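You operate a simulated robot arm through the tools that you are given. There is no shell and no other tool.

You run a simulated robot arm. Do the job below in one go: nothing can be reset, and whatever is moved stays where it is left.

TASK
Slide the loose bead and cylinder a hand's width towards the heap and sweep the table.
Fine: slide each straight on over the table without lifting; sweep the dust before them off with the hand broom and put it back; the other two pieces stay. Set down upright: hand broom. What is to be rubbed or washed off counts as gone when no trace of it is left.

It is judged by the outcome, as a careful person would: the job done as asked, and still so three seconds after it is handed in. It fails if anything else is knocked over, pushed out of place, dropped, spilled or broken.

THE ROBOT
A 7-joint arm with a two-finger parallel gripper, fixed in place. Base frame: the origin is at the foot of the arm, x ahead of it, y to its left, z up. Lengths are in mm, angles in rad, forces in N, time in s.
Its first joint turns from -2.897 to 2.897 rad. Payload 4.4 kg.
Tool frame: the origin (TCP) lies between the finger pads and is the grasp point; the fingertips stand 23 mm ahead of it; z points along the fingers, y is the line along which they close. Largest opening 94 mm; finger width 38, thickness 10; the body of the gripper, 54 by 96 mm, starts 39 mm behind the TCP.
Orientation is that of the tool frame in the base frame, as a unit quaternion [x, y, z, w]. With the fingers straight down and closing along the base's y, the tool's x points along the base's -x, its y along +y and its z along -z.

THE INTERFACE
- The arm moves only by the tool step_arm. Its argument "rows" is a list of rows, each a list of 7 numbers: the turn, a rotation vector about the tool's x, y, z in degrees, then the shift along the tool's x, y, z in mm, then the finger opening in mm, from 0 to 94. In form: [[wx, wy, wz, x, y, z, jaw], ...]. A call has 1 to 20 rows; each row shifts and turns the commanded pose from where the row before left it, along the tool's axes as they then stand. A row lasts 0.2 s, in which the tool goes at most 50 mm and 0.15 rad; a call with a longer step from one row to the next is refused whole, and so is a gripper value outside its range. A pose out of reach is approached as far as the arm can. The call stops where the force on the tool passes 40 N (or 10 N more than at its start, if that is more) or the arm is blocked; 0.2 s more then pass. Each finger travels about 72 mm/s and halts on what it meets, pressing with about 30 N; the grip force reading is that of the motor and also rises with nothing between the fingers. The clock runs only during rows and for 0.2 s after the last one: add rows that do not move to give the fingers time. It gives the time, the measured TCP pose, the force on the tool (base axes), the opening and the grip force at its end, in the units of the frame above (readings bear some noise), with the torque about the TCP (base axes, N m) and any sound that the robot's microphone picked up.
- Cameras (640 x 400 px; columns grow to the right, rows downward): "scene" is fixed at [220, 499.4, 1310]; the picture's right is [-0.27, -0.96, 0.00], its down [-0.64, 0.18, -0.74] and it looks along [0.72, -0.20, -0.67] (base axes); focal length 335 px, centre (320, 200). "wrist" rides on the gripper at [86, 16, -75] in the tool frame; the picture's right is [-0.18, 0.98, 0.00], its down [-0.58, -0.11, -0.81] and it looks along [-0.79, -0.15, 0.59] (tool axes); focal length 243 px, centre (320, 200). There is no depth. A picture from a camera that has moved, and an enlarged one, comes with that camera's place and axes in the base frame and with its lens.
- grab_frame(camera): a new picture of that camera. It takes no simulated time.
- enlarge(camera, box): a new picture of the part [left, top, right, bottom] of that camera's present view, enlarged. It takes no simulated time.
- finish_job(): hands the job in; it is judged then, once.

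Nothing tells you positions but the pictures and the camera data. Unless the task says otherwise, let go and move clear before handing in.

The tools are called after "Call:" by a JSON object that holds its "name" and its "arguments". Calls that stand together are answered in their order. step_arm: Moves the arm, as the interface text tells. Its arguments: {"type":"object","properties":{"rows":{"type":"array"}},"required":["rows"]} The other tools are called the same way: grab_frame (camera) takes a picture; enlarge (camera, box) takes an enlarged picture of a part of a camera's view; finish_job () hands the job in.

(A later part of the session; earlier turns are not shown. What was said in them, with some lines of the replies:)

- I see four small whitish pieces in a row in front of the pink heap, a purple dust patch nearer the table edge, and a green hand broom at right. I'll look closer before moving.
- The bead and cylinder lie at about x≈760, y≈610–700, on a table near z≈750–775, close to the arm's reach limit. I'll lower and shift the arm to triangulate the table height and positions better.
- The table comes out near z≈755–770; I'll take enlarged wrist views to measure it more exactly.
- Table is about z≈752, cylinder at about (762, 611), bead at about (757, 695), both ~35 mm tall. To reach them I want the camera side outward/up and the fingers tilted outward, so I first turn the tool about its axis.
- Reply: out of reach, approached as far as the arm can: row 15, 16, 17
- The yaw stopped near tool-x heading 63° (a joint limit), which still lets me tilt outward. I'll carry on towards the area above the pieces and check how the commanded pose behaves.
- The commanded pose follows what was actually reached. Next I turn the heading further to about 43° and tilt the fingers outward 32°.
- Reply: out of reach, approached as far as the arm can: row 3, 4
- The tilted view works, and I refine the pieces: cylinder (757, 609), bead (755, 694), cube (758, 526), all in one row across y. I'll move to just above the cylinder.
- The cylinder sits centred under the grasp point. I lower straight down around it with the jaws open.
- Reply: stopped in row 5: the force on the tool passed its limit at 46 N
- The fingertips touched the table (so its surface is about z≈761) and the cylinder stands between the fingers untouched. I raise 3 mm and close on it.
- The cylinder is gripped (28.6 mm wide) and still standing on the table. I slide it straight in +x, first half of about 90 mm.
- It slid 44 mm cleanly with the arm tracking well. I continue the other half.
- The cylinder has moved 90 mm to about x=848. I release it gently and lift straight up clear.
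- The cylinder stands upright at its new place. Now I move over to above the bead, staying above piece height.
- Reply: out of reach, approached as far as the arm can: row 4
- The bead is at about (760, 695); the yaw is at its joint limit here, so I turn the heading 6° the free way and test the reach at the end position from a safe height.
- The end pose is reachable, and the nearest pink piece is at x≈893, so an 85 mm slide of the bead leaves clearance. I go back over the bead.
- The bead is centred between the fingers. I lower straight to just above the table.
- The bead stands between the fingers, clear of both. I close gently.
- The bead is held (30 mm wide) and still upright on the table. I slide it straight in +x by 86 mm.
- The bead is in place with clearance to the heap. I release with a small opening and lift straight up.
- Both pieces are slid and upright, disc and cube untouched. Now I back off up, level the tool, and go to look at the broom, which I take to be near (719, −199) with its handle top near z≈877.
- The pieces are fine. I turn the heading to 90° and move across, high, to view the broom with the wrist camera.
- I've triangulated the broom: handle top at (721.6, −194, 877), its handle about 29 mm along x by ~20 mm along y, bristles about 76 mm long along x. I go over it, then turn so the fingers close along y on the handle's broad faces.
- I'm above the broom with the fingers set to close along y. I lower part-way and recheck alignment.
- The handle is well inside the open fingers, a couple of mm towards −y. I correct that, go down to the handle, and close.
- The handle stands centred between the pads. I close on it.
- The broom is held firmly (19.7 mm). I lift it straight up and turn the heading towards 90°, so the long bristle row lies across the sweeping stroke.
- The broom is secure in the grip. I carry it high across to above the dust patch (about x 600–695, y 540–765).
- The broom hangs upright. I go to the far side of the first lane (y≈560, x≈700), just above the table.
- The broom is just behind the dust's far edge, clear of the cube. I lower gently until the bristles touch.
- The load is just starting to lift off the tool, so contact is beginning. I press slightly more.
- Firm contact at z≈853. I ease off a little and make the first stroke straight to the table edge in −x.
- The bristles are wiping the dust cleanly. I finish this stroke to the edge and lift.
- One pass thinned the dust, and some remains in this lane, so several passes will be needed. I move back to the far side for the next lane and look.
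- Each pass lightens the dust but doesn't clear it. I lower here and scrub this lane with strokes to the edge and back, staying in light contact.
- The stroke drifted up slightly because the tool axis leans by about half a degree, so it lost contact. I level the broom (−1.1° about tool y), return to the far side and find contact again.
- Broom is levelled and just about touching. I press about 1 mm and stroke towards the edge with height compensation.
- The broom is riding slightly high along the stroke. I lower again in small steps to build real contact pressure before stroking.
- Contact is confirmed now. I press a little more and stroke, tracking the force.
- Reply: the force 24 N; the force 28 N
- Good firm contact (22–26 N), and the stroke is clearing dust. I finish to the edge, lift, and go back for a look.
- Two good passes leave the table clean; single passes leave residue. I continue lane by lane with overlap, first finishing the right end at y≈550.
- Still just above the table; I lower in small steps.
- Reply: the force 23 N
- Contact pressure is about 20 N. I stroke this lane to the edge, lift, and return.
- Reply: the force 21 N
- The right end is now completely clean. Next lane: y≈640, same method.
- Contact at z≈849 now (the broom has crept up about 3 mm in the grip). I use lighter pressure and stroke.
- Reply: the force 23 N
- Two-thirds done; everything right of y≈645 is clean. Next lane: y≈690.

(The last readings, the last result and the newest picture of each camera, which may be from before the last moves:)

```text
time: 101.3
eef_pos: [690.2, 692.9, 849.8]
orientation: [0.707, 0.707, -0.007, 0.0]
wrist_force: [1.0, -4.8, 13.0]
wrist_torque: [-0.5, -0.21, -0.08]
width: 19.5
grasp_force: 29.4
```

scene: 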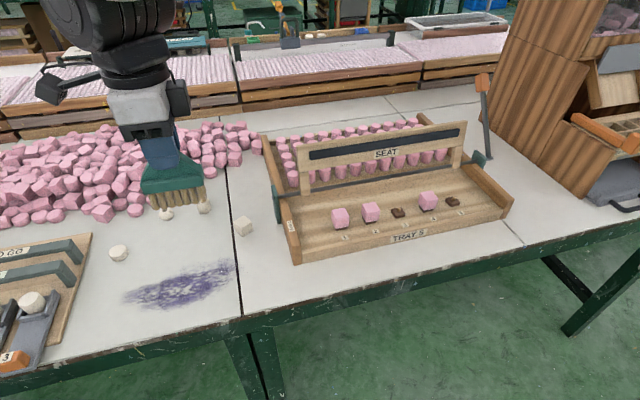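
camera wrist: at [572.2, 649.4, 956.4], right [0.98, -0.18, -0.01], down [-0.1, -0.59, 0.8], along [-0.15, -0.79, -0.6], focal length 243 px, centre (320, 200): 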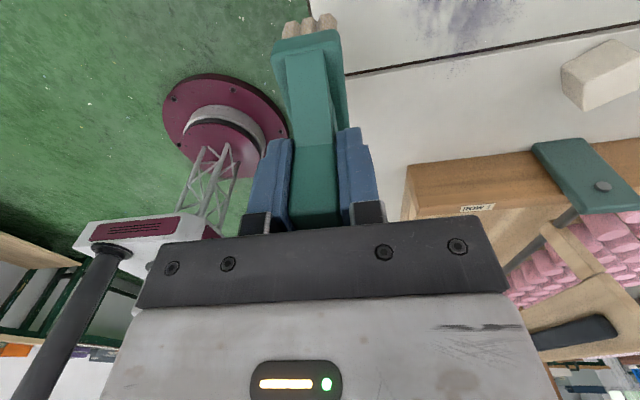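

Contact pressure is about 13 N. I stroke this lane to the edge and return.

Call:
{"name": "step_arm", "arguments": {"rows": [[0, 0, 0, 0, -8, 0.08, 10], [0, 0, 0, 0, -15, 0.15, 10], [0, 0, 0, 0, -15, 0.15, 10], [0, 0, 0, 0, -15, 0.15, 10], [0, 0, 0, 0, -15, 0.15, 10]]}}

Call:
{"name": "step_arm", "arguments": {"rows": [[0, 0, 0, 0, -15, 0.15, 10], [0, 0, 0, 0, -15, 0.15, 10], [0, 0, 0, 0, -15, 0.15, 10], [0, 0, 0, 0, -15, 0.15, 10], [0, 0, 0, 0, -8, 0.08, 10]]}}

Call:
{"name": "step_arm", "arguments": {"rows": [[0, 0, 0, 0, 0, -5, 10], [0, 0, 0, 0, 35, -0.35, 10], [0, 0, 0, 0, 40, -0.4, 10], [0, 0, 0, 0, 40, -0.4, 10], [0, 0, 0, 0, 21, -0.2, 10], [0, 0, 0, 0, 0, 0, 10]]}}

Call:
{"name": "enlarge", "arguments": {"camera": "scene", "box": [90, 190, 290, 320]}}

```text
time: 102.5
eef_pos: [623.9, 692.0, 849.1]
orientation: [0.707, 0.707, -0.005, 0.001]
wrist_force: [10.4, 1.3, 29.9]
wrist_torque: [-0.19, -1.01, 0.04]
width: 20.0
grasp_force: 30.0
```

```text
time: 103.7
eef_pos: [554.4, 692.5, 847.5]
orientation: [0.707, 0.707, -0.008, 0.0]
wrist_force: [5.1, 0.3, 10.0]
wrist_torque: [0.03, -0.58, -0.06]
width: 20.1
grasp_force: 29.8
```

```text
time: 105.1
eef_pos: [690.2, 692.5, 855.0]
orientation: [0.707, 0.707, -0.007, 0.0]
wrist_force: [-0.4, -0.1, -0.9]
wrist_torque: [0.03, -0.04, 0.02]
width: 19.9
grasp_force: 30.3
```

```text
3.08 times, centred on (190, 255) of scene
camera zoom: at [220.0, 499.4, 1310.0], right [-0.27, -0.96, 0.0], down [-0.64, 0.18, -0.74], along [0.72, -0.2, -0.67], focal length 1031 px, centre (720, 31)
```

zoom: 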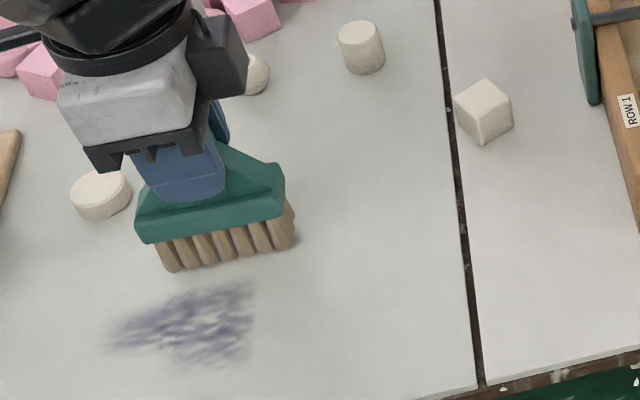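

Only the left end remains, around y 680–765, x 615–670. Next lane: y≈735, starting at x≈672.

Call:
{"name": "step_arm", "arguments": {"rows": [[0, 0, 0, 20, -9, -0.1, 10], [0, 0, 0, 23, -9, -0.1, 10], [0, 0, 0, 0, 0, 1.5, 10], [0, 0, 0, 0, 0, 1.5, 10], [0, 0, 0, 0, 0, 0, 10]]}}

Call:
{"name": "step_arm", "arguments": {"rows": [[0, 0, 0, 0, 0, 1.0, 10], [0, 0, 0, 0, 0, 0, 10]]}}

Call:
{"name": "step_arm", "arguments": {"rows": [[0, 0, 0, 0, 0, 1.0, 10], [0, 0, 0, 0, 0, 0, 10]]}}

```text
time: 106.3
eef_pos: [671.3, 735.2, 853.1]
orientation: [0.707, 0.707, -0.007, 0.0]
wrist_force: [0.4, -0.1, -2.0]
wrist_torque: [-0.07, 0.0, 0.03]
width: 19.6
grasp_force: 29.4
```

```text
time: 106.9
eef_pos: [672.4, 734.6, 850.8]
orientation: [0.708, 0.706, -0.008, 0.0]
wrist_force: [-0.4, -0.4, -1.1]
wrist_torque: [0.03, 0.0, 0.05]
width: 20.0
grasp_force: 30.2
```

```text
time: 107.5
eef_pos: [671.5, 732.9, 849.4]
orientation: [0.707, 0.707, -0.007, 0.001]
wrist_force: [0.2, -0.1, -1.5]
wrist_torque: [0.01, 0.01, 0.01]
width: 19.7
grasp_force: 29.1
```

Call:
{"name": "step_arm", "arguments": {"rows": [[0, 0, 0, 0, 0, 0.8, 10], [0, 0, 0, 0, 0, 0, 10]]}}

Call:
{"name": "step_arm", "arguments": {"rows": [[0, 0, 0, 0, 0, 0.7, 10], [0, 0, 0, 0, 0, 0, 10]]}}

Call:
{"name": "step_arm", "arguments": {"rows": [[0, 0, 0, 0, 0, 0.7, 10], [0, 0, 0, 0, 0, 0, 10]]}}

```text
time: 108.1
eef_pos: [672.2, 733.9, 849.7]
orientation: [0.707, 0.707, -0.006, 0.0]
wrist_force: [-0.6, -0.4, -1.0]
wrist_torque: [0.0, 0.01, 0.02]
width: 19.7
grasp_force: 30.0
```

```text
time: 108.7
eef_pos: [671.4, 733.6, 848.3]
orientation: [0.707, 0.707, -0.007, 0.0]
wrist_force: [-1.3, 0.4, -1.7]
wrist_torque: [-0.02, -0.01, 0.01]
width: 19.7
grasp_force: 29.9
```

```text
time: 109.3
eef_pos: [671.8, 734.7, 848.1]
orientation: [0.707, 0.707, -0.007, 0.0]
wrist_force: [-2.4, -2.7, 8.6]
wrist_torque: [-0.41, 0.01, -0.07]
width: 20.0
grasp_force: 30.6
```

Contact again (about 10 N). I stroke this lane to the edge and return for a look.

Call:
{"name": "step_arm", "arguments": {"rows": [[0, 0, 0, 0, -8, 0.12, 10], [0, 0, 0, 0, -15, 0.15, 10], [0, 0, 0, 0, -15, 0.15, 10], [0, 0, 0, 0, -15, 0.15, 10]]}}

Call:
{"name": "step_arm", "arguments": {"rows": [[0, 0, 0, 0, -15, 0.15, 10], [0, 0, 0, 0, -15, 0.15, 10], [0, 0, 0, 0, -15, 0.15, 10], [0, 0, 0, 0, -15, 0.15, 10], [0, 0, 0, 0, -5, 0.05, 10]]}}

Call:
{"name": "step_arm", "arguments": {"rows": [[0, 0, 0, 0, 0, -5, 10], [0, 0, 0, 0, 35, -0.35, 10], [0, 0, 0, 0, 40, -0.4, 10], [0, 0, 0, 0, 43, -0.4, 10], [0, 0, 0, 0, 0, 0, 10]]}}

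Call:
{"name": "enlarge", "arguments": {"camera": "scene", "box": [90, 190, 290, 320]}}

```text
time: 110.3
eef_pos: [619.6, 735.3, 847.6]
orientation: [0.707, 0.707, -0.007, 0.0]
wrist_force: [4.1, 1.0, 7.5]
wrist_torque: [-0.04, -0.5, 0.04]
width: 19.9
grasp_force: 30.3
```

```text
time: 111.5
eef_pos: [552.9, 734.5, 848.8]
orientation: [0.707, 0.707, -0.007, 0.0]
wrist_force: [2.8, -0.3, 5.0]
wrist_torque: [-0.03, -0.28, 0.02]
width: 20.0
grasp_force: 30.4
```

```text
time: 112.7
eef_pos: [673.7, 732.9, 850.1]
orientation: [0.708, 0.707, -0.008, 0.0]
wrist_force: [-0.4, 0.1, -1.7]
wrist_torque: [-0.02, -0.01, -0.01]
width: 19.9
grasp_force: 30.4
```

```text
3.08 times, centred on (190, 255) of scene
camera zoom: at [220.0, 499.4, 1310.0], right [-0.27, -0.96, 0.0], down [-0.64, 0.18, -0.74], along [0.72, -0.2, -0.67], focal length 1031 px, centre (720, 31)
```

zoom: 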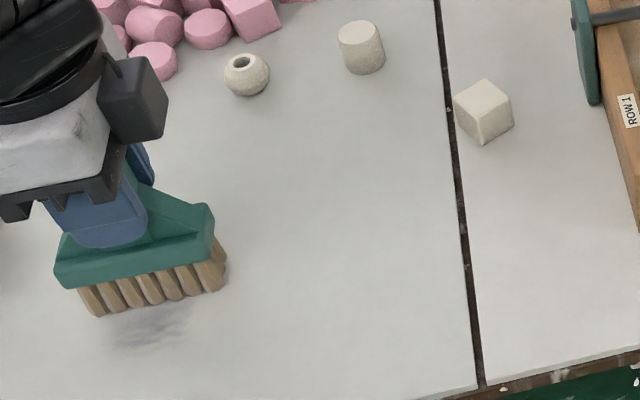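

A faint smudge remains in this lane. I pass again in the same lane with slightly more pressure.

Call:
{"name": "step_arm", "arguments": {"rows": [[0, 0, 0, 0, 0, 1.0, 10], [0, 0, 0, 0, 0, 0.8, 10], [0, 0, 0, 0, 0, 0, 10]]}}

Call:
{"name": "step_arm", "arguments": {"rows": [[0, 0, 0, 0, 0, 0.8, 10], [0, 0, 0, 0, 0, 0, 10]]}}

Call:
{"name": "step_arm", "arguments": {"rows": [[0, 0, 0, 0, 0, 0.6, 10], [0, 0, 0, 0, 0, 0, 10]]}}

```text
time: 113.5
eef_pos: [672.3, 735.1, 850.0]
orientation: [0.707, 0.707, -0.007, 0.0]
wrist_force: [0.3, 0.2, -1.6]
wrist_torque: [-0.02, -0.01, 0.0]
width: 19.9
grasp_force: 30.0
```

```text
time: 114.1
eef_pos: [671.4, 733.4, 847.7]
orientation: [0.707, 0.707, -0.007, -0.001]
wrist_force: [-1.0, 0.4, -1.6]
wrist_torque: [0.0, -0.03, 0.03]
width: 19.9
grasp_force: 29.8
```

```text
time: 114.7
eef_pos: [672.2, 734.4, 847.0]
orientation: [0.707, 0.707, -0.007, 0.0]
wrist_force: [0.7, 0.1, -0.8]
wrist_torque: [-0.01, -0.01, 0.01]
width: 20.0
grasp_force: 29.4
```

Call:
{"name": "step_arm", "arguments": {"rows": [[0, 0, 0, 0, 0, 0.6, 10], [0, 0, 0, 0, 0, 0, 10]]}}

Call:
{"name": "step_arm", "arguments": {"rows": [[0, 0, 0, 0, 0, 0.6, 10], [0, 0, 0, 0, 0, 0, 10]]}}

```text
time: 115.3
eef_pos: [672.2, 734.1, 847.2]
orientation: [0.707, 0.707, -0.007, 0.001]
wrist_force: [-1.3, -1.6, 5.3]
wrist_torque: [-0.22, -0.01, -0.01]
width: 20.0
grasp_force: 29.8
```

```text
time: 115.9
eef_pos: [671.8, 734.9, 847.1]
orientation: [0.707, 0.707, -0.006, 0.001]
wrist_force: [-3.2, 1.2, 10.6]
wrist_torque: [-0.03, 0.1, 0.06]
width: 19.6
grasp_force: 29.7
```

Call:
{"name": "step_arm", "arguments": {"rows": [[0, 0, 0, 0, -8, 0.12, 10], [0, 0, 0, 0, -15, 0.15, 10], [0, 0, 0, 0, -15, 0.15, 10], [0, 0, 0, 0, -15, 0.15, 10], [0, 0, 0, 0, -15, 0.15, 10], [0, 0, 0, 0, -15, 0.15, 10], [0, 0, 0, 0, -15, 0.15, 10], [0, 0, 0, 0, -15, 0.15, 10], [0, 0, 0, 0, -5, 0.05, 10]]}}

Call:
{"name": "step_arm", "arguments": {"rows": [[0, 0, 0, 0, 0, -15, 10], [0, 0, 0, 0, 0, -25, 10], [0, 0, 0, -35, 0, -20, 10], [0, 0, 0, -40, 0, 0, 10], [0, 0, 0, -40, 0, 0, 10], [0, 0, 0, -40, 0, 0, 10], [0, 0, 0, -40, 0, 0, 10], [0, 0, 0, -40, 0, 0, 10], [0, 0, 0, 0, 0, 0, 10]]}}

Call:
{"name": "enlarge", "arguments": {"camera": "scene", "box": [90, 190, 290, 320]}}

Call:
{"name": "grab_frame", "arguments": {"camera": "scene"}}

```text
time: 117.9
eef_pos: [555.7, 735.5, 848.1]
orientation: [0.706, 0.708, -0.007, 0.001]
wrist_force: [2.8, -1.0, 7.0]
wrist_torque: [-0.15, -0.4, 0.07]
width: 19.8
grasp_force: 30.2
```

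```text
time: 119.9
eef_pos: [556.4, 499.5, 910.1]
orientation: [0.707, 0.707, -0.006, 0.001]
wrist_force: [0.7, 0.7, -1.8]
wrist_torque: [-0.02, 0.01, -0.01]
width: 19.8
grasp_force: 30.1
```

```text
3.08 times, centred on (190, 255) of scene
camera zoom: at [220.0, 499.4, 1310.0], right [-0.27, -0.96, 0.0], down [-0.64, 0.18, -0.74], along [0.72, -0.2, -0.67], focal length 1031 px, centre (720, 31)
```

zoom: 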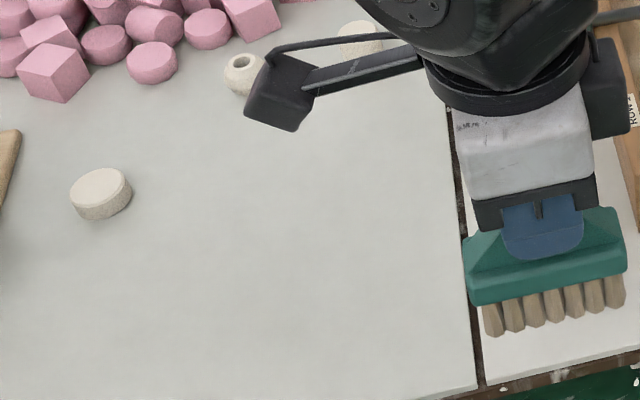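

```text
taken
```

scene: 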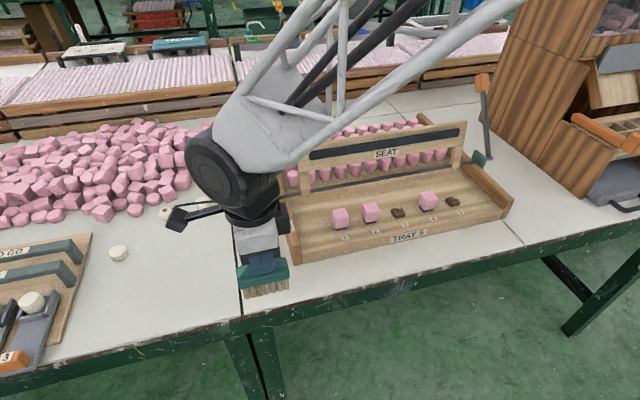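

The table looks clean now. I check it closely for any trace.

Call:
{"name": "enlarge", "arguments": {"camera": "scene", "box": [105, 250, 185, 320]}}

Call:
{"name": "enlarge", "arguments": {"camera": "scene", "box": [165, 235, 245, 305]}}

```text
5.71 times, centred on (145, 285) of scene
camera zoom: at [220.0, 499.4, 1310.0], right [-0.27, -0.96, 0.0], down [-0.64, 0.18, -0.74], along [0.72, -0.2, -0.67], focal length 1914 px, centre (1320, -286)
```

zoom: 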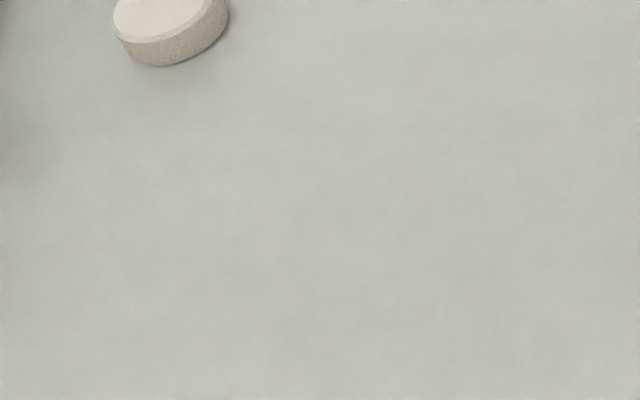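

```text
5.71 times, centred on (205, 270) of scene
camera zoom: at [220.0, 499.4, 1310.0], right [-0.27, -0.96, 0.0], down [-0.64, 0.18, -0.74], along [0.72, -0.2, -0.67], focal length 1914 px, centre (977, -200)
```

zoom: 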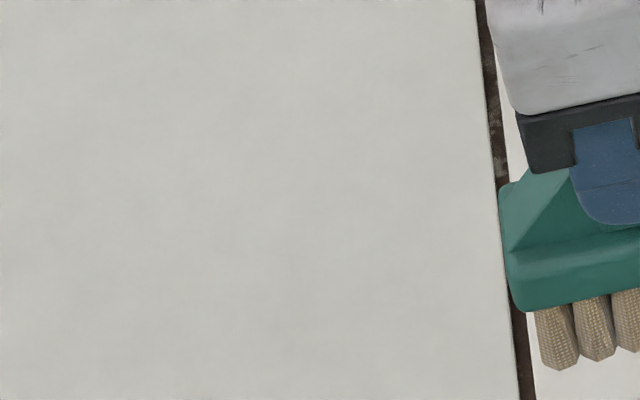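

No trace of dust remains. I raise the broom and carry it back high to above its original place at (721, −195).

Call:
{"name": "step_arm", "arguments": {"rows": [[0, 0, 0, 0, 15, -38, 10], [0, 0, 0, 0, 20, -38, 10], [0, 0, 0, 0, 25, -38, 10], [0, 0, 0, 0, 20, -38, 10], [0, 0, 0, 0, 0, 0, 10]]}}

Call:
{"name": "step_arm", "arguments": {"rows": [[0, 0, 0, -20, 3, 0.2, 10], [0, 0, 0, -41, 5, 0.4, 10], [0, 0, 0, -41, 5, 0.4, 10], [0, 0, 0, -41, 5, 0.4, 10], [0, 0, 0, -41, 5, 0.4, 10], [0, 0, 0, -41, 5, 0.4, 10], [0, 0, 0, -41, 5, 0.4, 10], [0, 0, 0, -41, 5, 0.4, 10], [0, 0, 0, -41, 5, 0.4, 10], [0, 0, 0, -41, 5, 0.4, 10], [0, 0, 0, -41, 5, 0.4, 10], [0, 0, 0, -41, 5, 0.4, 10], [0, 0, 0, -41, 5, 0.4, 10], [0, 0, 0, -41, 5, 0.4, 10], [0, 0, 0, -41, 5, 0.4, 10], [0, 0, 0, -41, 5, 0.4, 10], [0, 0, 0, -41, 5, 0.4, 10], [0, 0, 0, -20, 2, 0.2, 10], [0, 0, 0, 0, 0, 0, 10]]}}

Call:
{"name": "grab_frame", "arguments": {"camera": "wrist"}}

Call:
{"name": "grab_frame", "arguments": {"camera": "scene"}}

Call:
{"name": "enlarge", "arguments": {"camera": "scene", "box": [90, 190, 290, 320]}}

```text
time: 121.1
eef_pos: [636.2, 502.6, 1061.1]
orientation: [0.707, 0.707, -0.008, 0.0]
wrist_force: [-0.1, -0.4, -1.8]
wrist_torque: [0.04, 0.03, 0.02]
width: 20.0
grasp_force: 30.1
```

```text
time: 125.1
eef_pos: [720.8, -195.4, 1060.0]
orientation: [0.707, 0.707, -0.007, -0.001]
wrist_force: [-0.3, 0.5, -1.8]
wrist_torque: [-0.02, 0.02, -0.01]
width: 19.9
grasp_force: 30.2
```

```text
taken
camera wrist: at [737.6, -109.7, 1133.3], right [0.98, -0.18, -0.01], down [-0.1, -0.57, 0.81], along [-0.15, -0.8, -0.58], focal length 243 px, centre (320, 200)
```

wrist: 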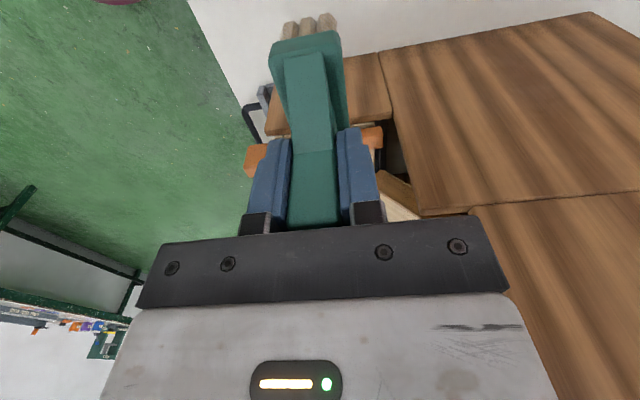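

```text
taken
```

scene: 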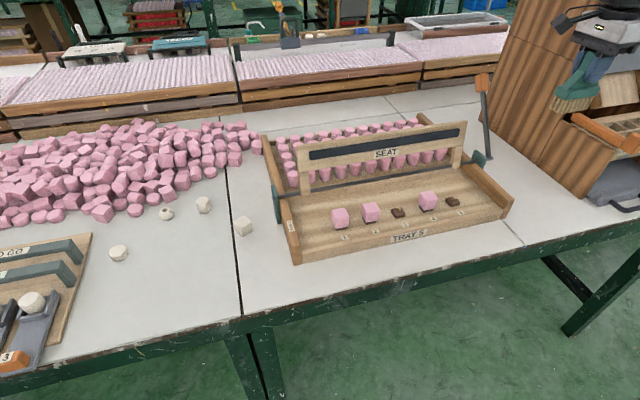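

```text
3.08 times, centred on (190, 255) of scene
camera zoom: at [220.0, 499.4, 1310.0], right [-0.27, -0.96, 0.0], down [-0.64, 0.18, -0.74], along [0.72, -0.2, -0.67], focal length 1031 px, centre (720, 31)
```

zoom: 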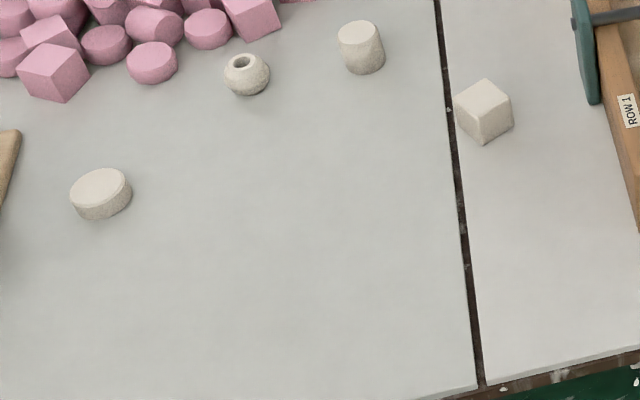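

The whole strip is clean and all four pieces stand. I check the seam for residue, then turn the broom back to its original heading.

Call:
{"name": "enlarge", "arguments": {"camera": "scene", "box": [215, 235, 265, 280]}}

Call:
{"name": "step_arm", "arguments": {"rows": [[0, 0, 8.2, 0, 0, 0, 10], [0, 0, 8.2, 0, 0, 0, 10], [0, 0, 8.2, 0, 0, 0, 10], [0, 0, 8.2, 0, 0, 0, 10], [0, 0, 8.2, 0, 0, 0, 10], [0, 0, 8.2, 0, 0, 0, 10], [0, 0, 8.2, 0, 0, 0, 10], [0, 0, 8.2, 0, 0, 0, 10], [0, 0, 8.2, 0, 0, 0, 10], [0, 0, 8.2, 0, 0, 0, 10], [0, 0, 8.0, 0, 0, 0, 10], [0, 0, 0, 0, 0, 0, 10]]}}

Call:
{"name": "grab_frame", "arguments": {"camera": "wrist"}}

Call:
{"name": "enlarge", "arguments": {"camera": "scene", "box": [480, 0, 640, 200]}}

```text
8.89 times, centred on (240, 258) of scene
camera zoom: at [220.0, 499.4, 1310.0], right [-0.27, -0.96, 0.0], down [-0.64, 0.18, -0.74], along [0.72, -0.2, -0.67], focal length 2977 px, centre (1031, -311)
```

zoom: 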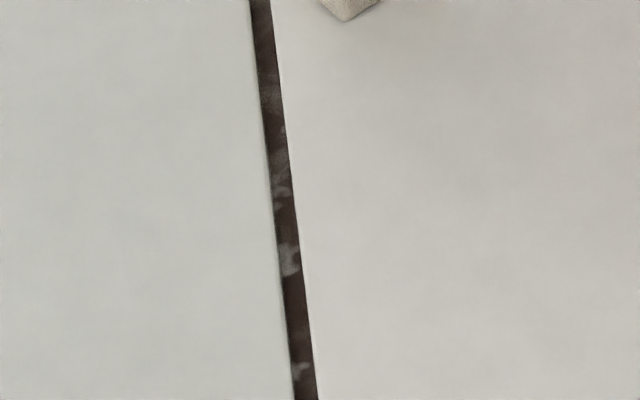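

```text
time: 127.7
eef_pos: [721.3, -194.0, 1061.0]
orientation: [1.0, -0.001, -0.006, 0.005]
wrist_force: [-0.5, -0.8, -2.6]
wrist_torque: [0.0, -0.02, 0.04]
width: 19.8
grasp_force: 29.8
```

```text
taken
camera wrist: at [808.6, -210.6, 1134.5], right [-0.19, -0.98, 0.01], down [-0.57, 0.12, 0.81], along [-0.8, 0.14, -0.59], focal length 243 px, centre (320, 200)
```

wrist: 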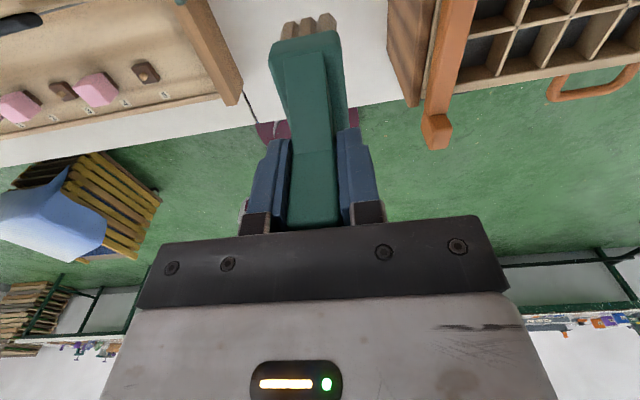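

```text
2.00 times, centred on (560, 100) of scene
camera zoom: at [220.0, 499.4, 1310.0], right [-0.27, -0.96, 0.0], down [-0.64, 0.18, -0.74], along [0.72, -0.2, -0.67], focal length 670 px, centre (-160, 400)
```

zoom: 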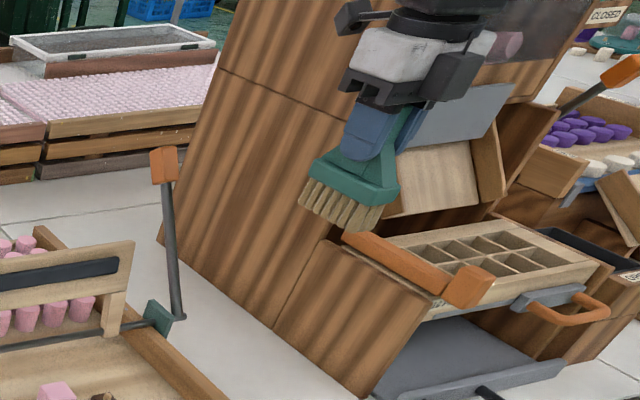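

The seam is clean. Broom heading is back to the original; I level it to match how it was picked up and lower towards its spot.

Call:
{"name": "step_arm", "arguments": {"rows": [[1.14, 0, 0, 0, 0, 20, 10], [0, 0, 0, 0, 0, 40, 10], [0, 0, 0, 0, 0, 40, 10], [0, 0, 0, 0, 0, 40, 10], [0, 0, 0, 0, 0, 30, 10], [0, 0, 0, 0, 0, 20, 10], [0, 0, 0, 0, 0, 8, 10], [0, 0, 0, 0, 0, 0, 10], [0, 0, 0, 0, 0, 0, 10]]}}

Call:
{"name": "grab_frame", "arguments": {"camera": "wrist"}}

Call:
{"name": "enlarge", "arguments": {"camera": "scene", "box": [480, 80, 620, 220]}}

```text
time: 129.7
eef_pos: [721.2, -192.8, 861.4]
orientation: [1.0, 0.0, -0.004, -0.003]
wrist_force: [0.3, 0.3, -1.3]
wrist_torque: [-0.02, -0.03, 0.02]
width: 19.9
grasp_force: 30.1
```

```text
taken
camera wrist: at [807.4, -210.2, 934.9], right [-0.18, -0.98, -0.01], down [-0.57, 0.1, 0.81], along [-0.8, 0.15, -0.58], focal length 243 px, centre (320, 200)
```

wrist: 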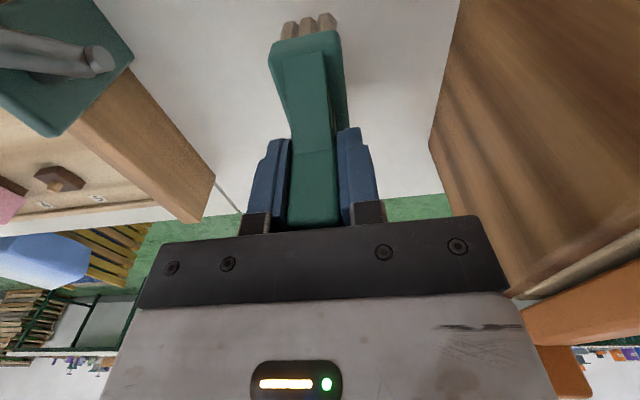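

```text
2.86 times, centred on (550, 150) of scene
camera zoom: at [220.0, 499.4, 1310.0], right [-0.27, -0.96, 0.0], down [-0.64, 0.18, -0.74], along [0.72, -0.2, -0.67], focal length 957 px, centre (-337, 343)
```

zoom: 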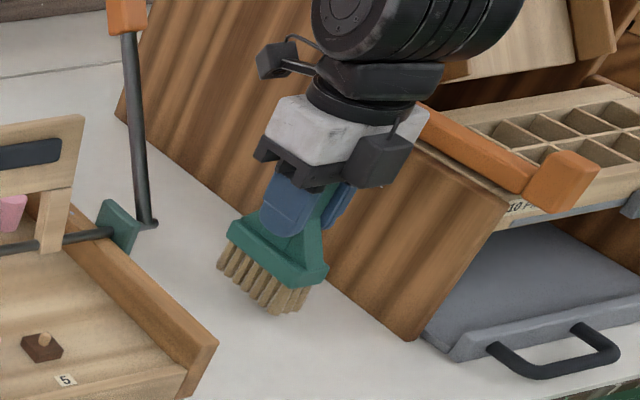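

Almost down. I correct 2 mm sideways and lower gently until the bristles bear on the table.

Call:
{"name": "step_arm", "arguments": {"rows": [[0, 0, 0, -2, 1.5, 5, 10], [0, 0, 0, 0, 0, 4, 10], [0, 0, 0, 0, 0, 2, 10], [0, 0, 0, 0, 0, 0, 10]]}}

Call:
{"name": "step_arm", "arguments": {"rows": [[0, 0, 0, 0, 0, 1, 10], [0, 0, 0, 0, 0, 0, 10]]}}

Call:
{"name": "step_arm", "arguments": {"rows": [[0, 0, 0, 0, 0, 0.8, 10], [0, 0, 0, 0, 0, 0, 10]]}}

```text
time: 130.7
eef_pos: [718.1, -195.1, 852.2]
orientation: [1.0, 0.0, -0.005, -0.005]
wrist_force: [0.3, 0.4, -0.9]
wrist_torque: [0.01, 0.0, -0.03]
width: 19.6
grasp_force: 30.3
```

```text
time: 131.3
eef_pos: [717.0, -195.3, 850.2]
orientation: [1.0, 0.0, -0.005, -0.004]
wrist_force: [0.1, -0.1, -1.1]
wrist_torque: [0.01, -0.02, -0.03]
width: 19.9
grasp_force: 30.2
```

```text
time: 131.9
eef_pos: [718.2, -193.7, 850.3]
orientation: [1.0, 0.0, -0.005, -0.005]
wrist_force: [0.7, 0.3, -1.4]
wrist_torque: [0.01, 0.02, 0.02]
width: 19.7
grasp_force: 29.8
```

Call:
{"name": "step_arm", "arguments": {"rows": [[0, 0, 0, 0, 0, 0.8, 10], [0, 0, 0, 0, 0, 0, 10]]}}

Call:
{"name": "step_arm", "arguments": {"rows": [[0, 0, 0, 0, 0, 0.8, 10], [0, 0, 0, 0, 0, 0, 10]]}}

Call:
{"name": "step_arm", "arguments": {"rows": [[0, 0, 0, 0, 0, 0.7, 10], [0, 0, 0, 0, 0, 0, 10]]}}

```text
time: 132.5
eef_pos: [718.8, -192.9, 849.4]
orientation: [1.0, 0.0, -0.005, -0.004]
wrist_force: [-0.2, -1.0, -1.9]
wrist_torque: [0.0, 0.02, -0.02]
width: 19.6
grasp_force: 29.9
```

```text
time: 133.1
eef_pos: [717.4, -193.1, 849.1]
orientation: [1.0, 0.0, -0.005, -0.004]
wrist_force: [0.4, 0.0, -1.5]
wrist_torque: [0.01, -0.02, 0.01]
width: 20.0
grasp_force: 29.7
```

```text
time: 133.7
eef_pos: [718.1, -193.6, 847.7]
orientation: [1.0, 0.0, -0.004, -0.004]
wrist_force: [0.1, -0.1, -2.3]
wrist_torque: [0.05, -0.01, 0.02]
width: 19.8
grasp_force: 30.1
```

Call:
{"name": "step_arm", "arguments": {"rows": [[0, 0, 0, 0, 0, 0.7, 10], [0, 0, 0, 0, 0, 0, 10]]}}

Call:
{"name": "step_arm", "arguments": {"rows": [[0, 0, 0, 0, 0, 0.6, 10], [0, 0, 0, 0, 0, 0, 10]]}}

Call:
{"name": "step_arm", "arguments": {"rows": [[0, 0, 0, 0, 0, 0.5, 10], [0, 0, 0, 0, 0, 0, 10]]}}

Call:
{"name": "enlarge", "arguments": {"camera": "scene", "box": [490, 120, 590, 210]}}

```text
time: 134.3
eef_pos: [715.9, -193.7, 847.3]
orientation: [1.0, 0.0, -0.004, -0.005]
wrist_force: [0.5, 0.4, 3.1]
wrist_torque: [-0.1, 0.07, 0.0]
width: 19.9
grasp_force: 30.5
```

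```text
time: 134.9
eef_pos: [717.0, -193.1, 848.5]
orientation: [1.0, 0.001, -0.004, -0.005]
wrist_force: [-6.2, 5.4, 25.2]
wrist_torque: [0.07, 0.39, -0.04]
width: 19.8
grasp_force: 30.0
```

```text
time: 135.5
eef_pos: [716.8, -194.8, 846.5]
orientation: [1.0, 0.0, -0.005, -0.004]
wrist_force: [4.7, 2.3, 26.3]
wrist_torque: [-0.16, -0.4, -0.2]
width: 19.8
grasp_force: 30.5
```

```text
4.44 times, centred on (540, 165) of scene
camera zoom: at [220.0, 499.4, 1310.0], right [-0.27, -0.96, 0.0], down [-0.64, 0.18, -0.74], along [0.72, -0.2, -0.67], focal length 1489 px, centre (-658, 356)
```

zoom: 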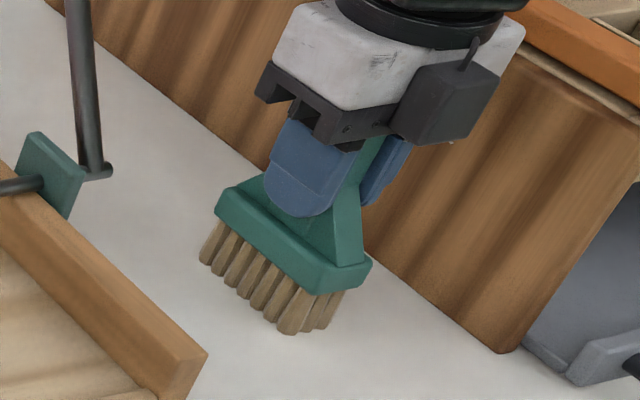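

The broom stands exactly where it was. I ease the pressure and open the fingers slowly.

Call:
{"name": "step_arm", "arguments": {"rows": [[0, 0, 0, 0, 0, -0.8, 10], [0, 0, 0, 0, 0, 0, 10], [0, 0, 0, 0, 0, 0, 22], [0, 0, 0, 0, 0, 0, 28], [0, 0, 0, 0, 0, 0, 40], [0, 0, 0, 0, 0, 0, 55], [0, 0, 0, 0, 0, 0, 70], [0, 0, 0, 0, 0, 0, 70], [0, 0, 0, 0, 0, 0, 70]]}}

Call:
{"name": "grab_frame", "arguments": {"camera": "wrist"}}

Call:
{"name": "enlarge", "arguments": {"camera": "scene", "box": [490, 120, 590, 210]}}

```text
time: 137.5
eef_pos: [717.0, -194.3, 847.5]
orientation: [1.0, 0.001, -0.005, -0.004]
wrist_force: [-0.5, -1.0, 1.5]
wrist_torque: [-0.01, 0.02, 0.01]
width: 70.2
grasp_force: 0.1
```

```text
taken
camera wrist: at [805.0, -212.2, 919.5], right [-0.18, -0.98, -0.01], down [-0.57, 0.1, 0.81], along [-0.8, 0.15, -0.58], focal length 243 px, centre (320, 200)
```

wrist: 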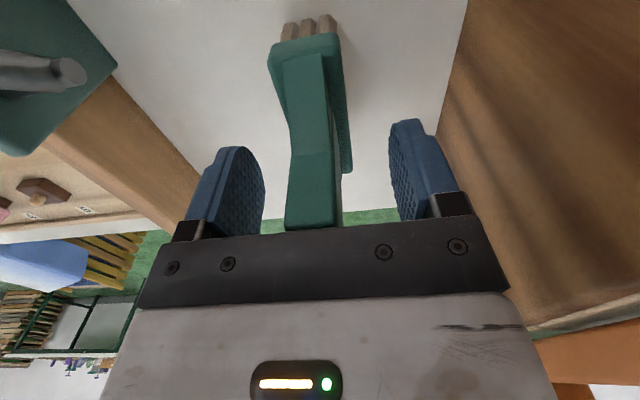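

```text
4.44 times, centred on (540, 165) of scene
camera zoom: at [220.0, 499.4, 1310.0], right [-0.27, -0.96, 0.0], down [-0.64, 0.18, -0.74], along [0.72, -0.2, -0.67], focal length 1489 px, centre (-658, 356)
```

zoom: 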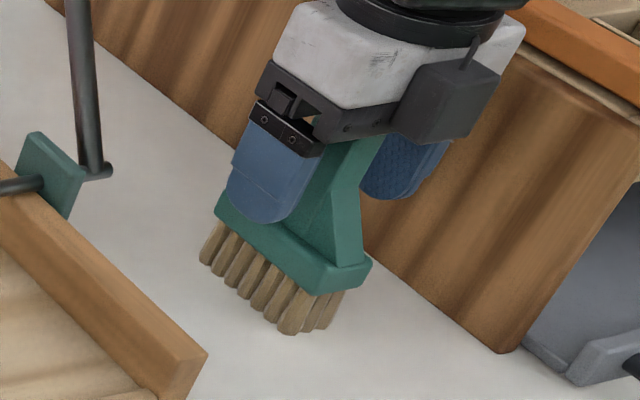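

The broom stands free and upright in its old place. I rise straight up clear of it and check everything.

Call:
{"name": "step_arm", "arguments": {"rows": [[0, 0, 0, 0, 0, -10, 70], [0, 0, 0, 0, 0, -20, 70], [0, 0, 0, 0, 0, -30, 70], [0, 0, 0, 0, 0, -40, 70], [0, 0, 0, 0, 0, -40, 70], [0, 0, 0, 0, 0, -40, 70], [0, 0, 0, 0, 0, -20, 70], [0, 0, 0, 0, 0, 0, 70], [0, 0, 0, -40, 0, 0, 70], [0, 0, 0, -40, 0, 0, 70], [0, 0, 0, -40, 0, 0, 70], [0, 0, 0, 0, 0, 0, 70]]}}

Call:
{"name": "grab_frame", "arguments": {"camera": "scene"}}

Call:
{"name": "enlarge", "arguments": {"camera": "scene", "box": [490, 120, 590, 210]}}

Call:
{"name": "enlarge", "arguments": {"camera": "scene", "box": [80, 180, 280, 320]}}

```text
time: 140.1
eef_pos: [597.1, -192.5, 1047.7]
orientation: [1.0, 0.0, -0.006, -0.005]
wrist_force: [0.7, -0.1, -0.5]
wrist_torque: [0.01, 0.04, 0.03]
width: 70.2
grasp_force: 0.1
```

```text
taken
```

scene: 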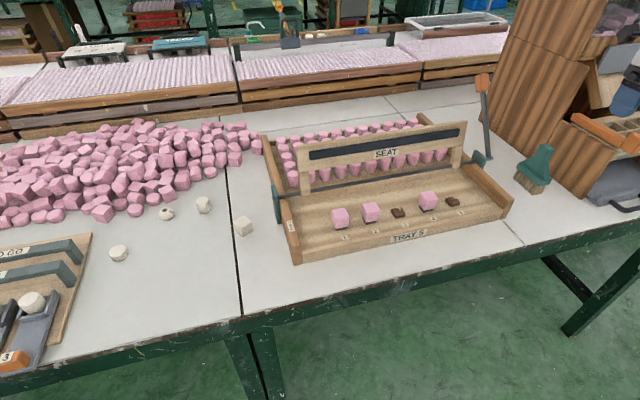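

```text
4.44 times, centred on (540, 165) of scene
camera zoom: at [220.0, 499.4, 1310.0], right [-0.27, -0.96, 0.0], down [-0.64, 0.18, -0.74], along [0.72, -0.2, -0.67], focal length 1489 px, centre (-658, 356)
```

zoom: 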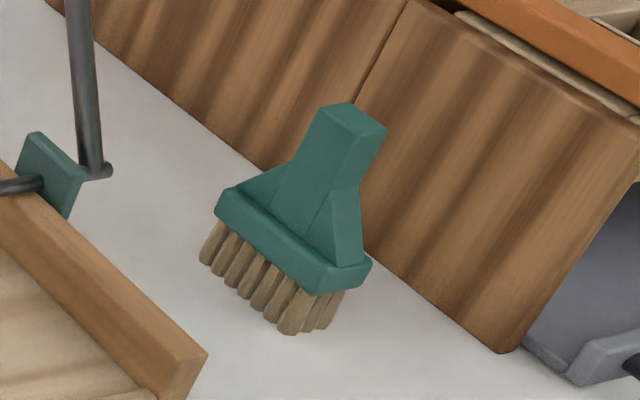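

```text
2.86 times, centred on (180, 250) of scene
camera zoom: at [220.0, 499.4, 1310.0], right [-0.27, -0.96, 0.0], down [-0.64, 0.18, -0.74], along [0.72, -0.2, -0.67], focal length 957 px, centre (720, 57)
```

zoom: 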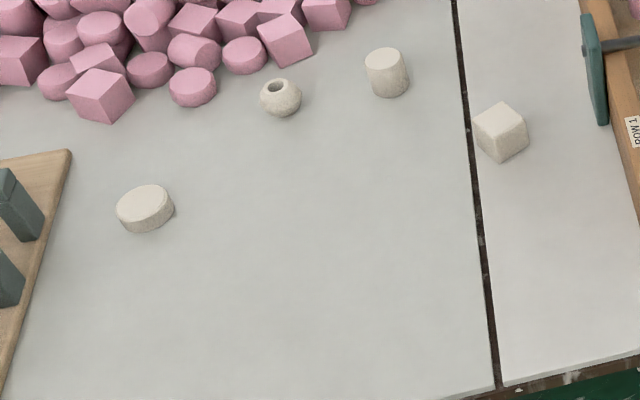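

The bead and cylinder stand a hand's width nearer the heap, and the disc and cube are unmoved. The dust is gone without trace, and the broom is upright in its old place with the arm clear. I hand the job in.

Call:
{"name": "finish_job", "arguments": {}}

```text
The job is handed in.
```

The job is done and handed in; I haven't been told how it was judged.

- **Bead and cylinder:** I slid the cylinder about 90 mm and the bead about 86 mm straight towards the heap. Neither was lifted, and both are standing upright.
- **Disc and cube:** I left these where they were, and the last pictures show them unmoved.
- **Dust:** I swept it off towards the table edge with the hand broom in overlapping strokes. Close-up pictures of the table and the seam show no trace left.
- **Hand broom:** It is back in its original spot, standing upright. The gripper has let go and the arm is clear.

The pictures show nothing else knocked over or moved. The broom crept about 5 mm up in the grip during sweeping. I allowed for that when setting it down.
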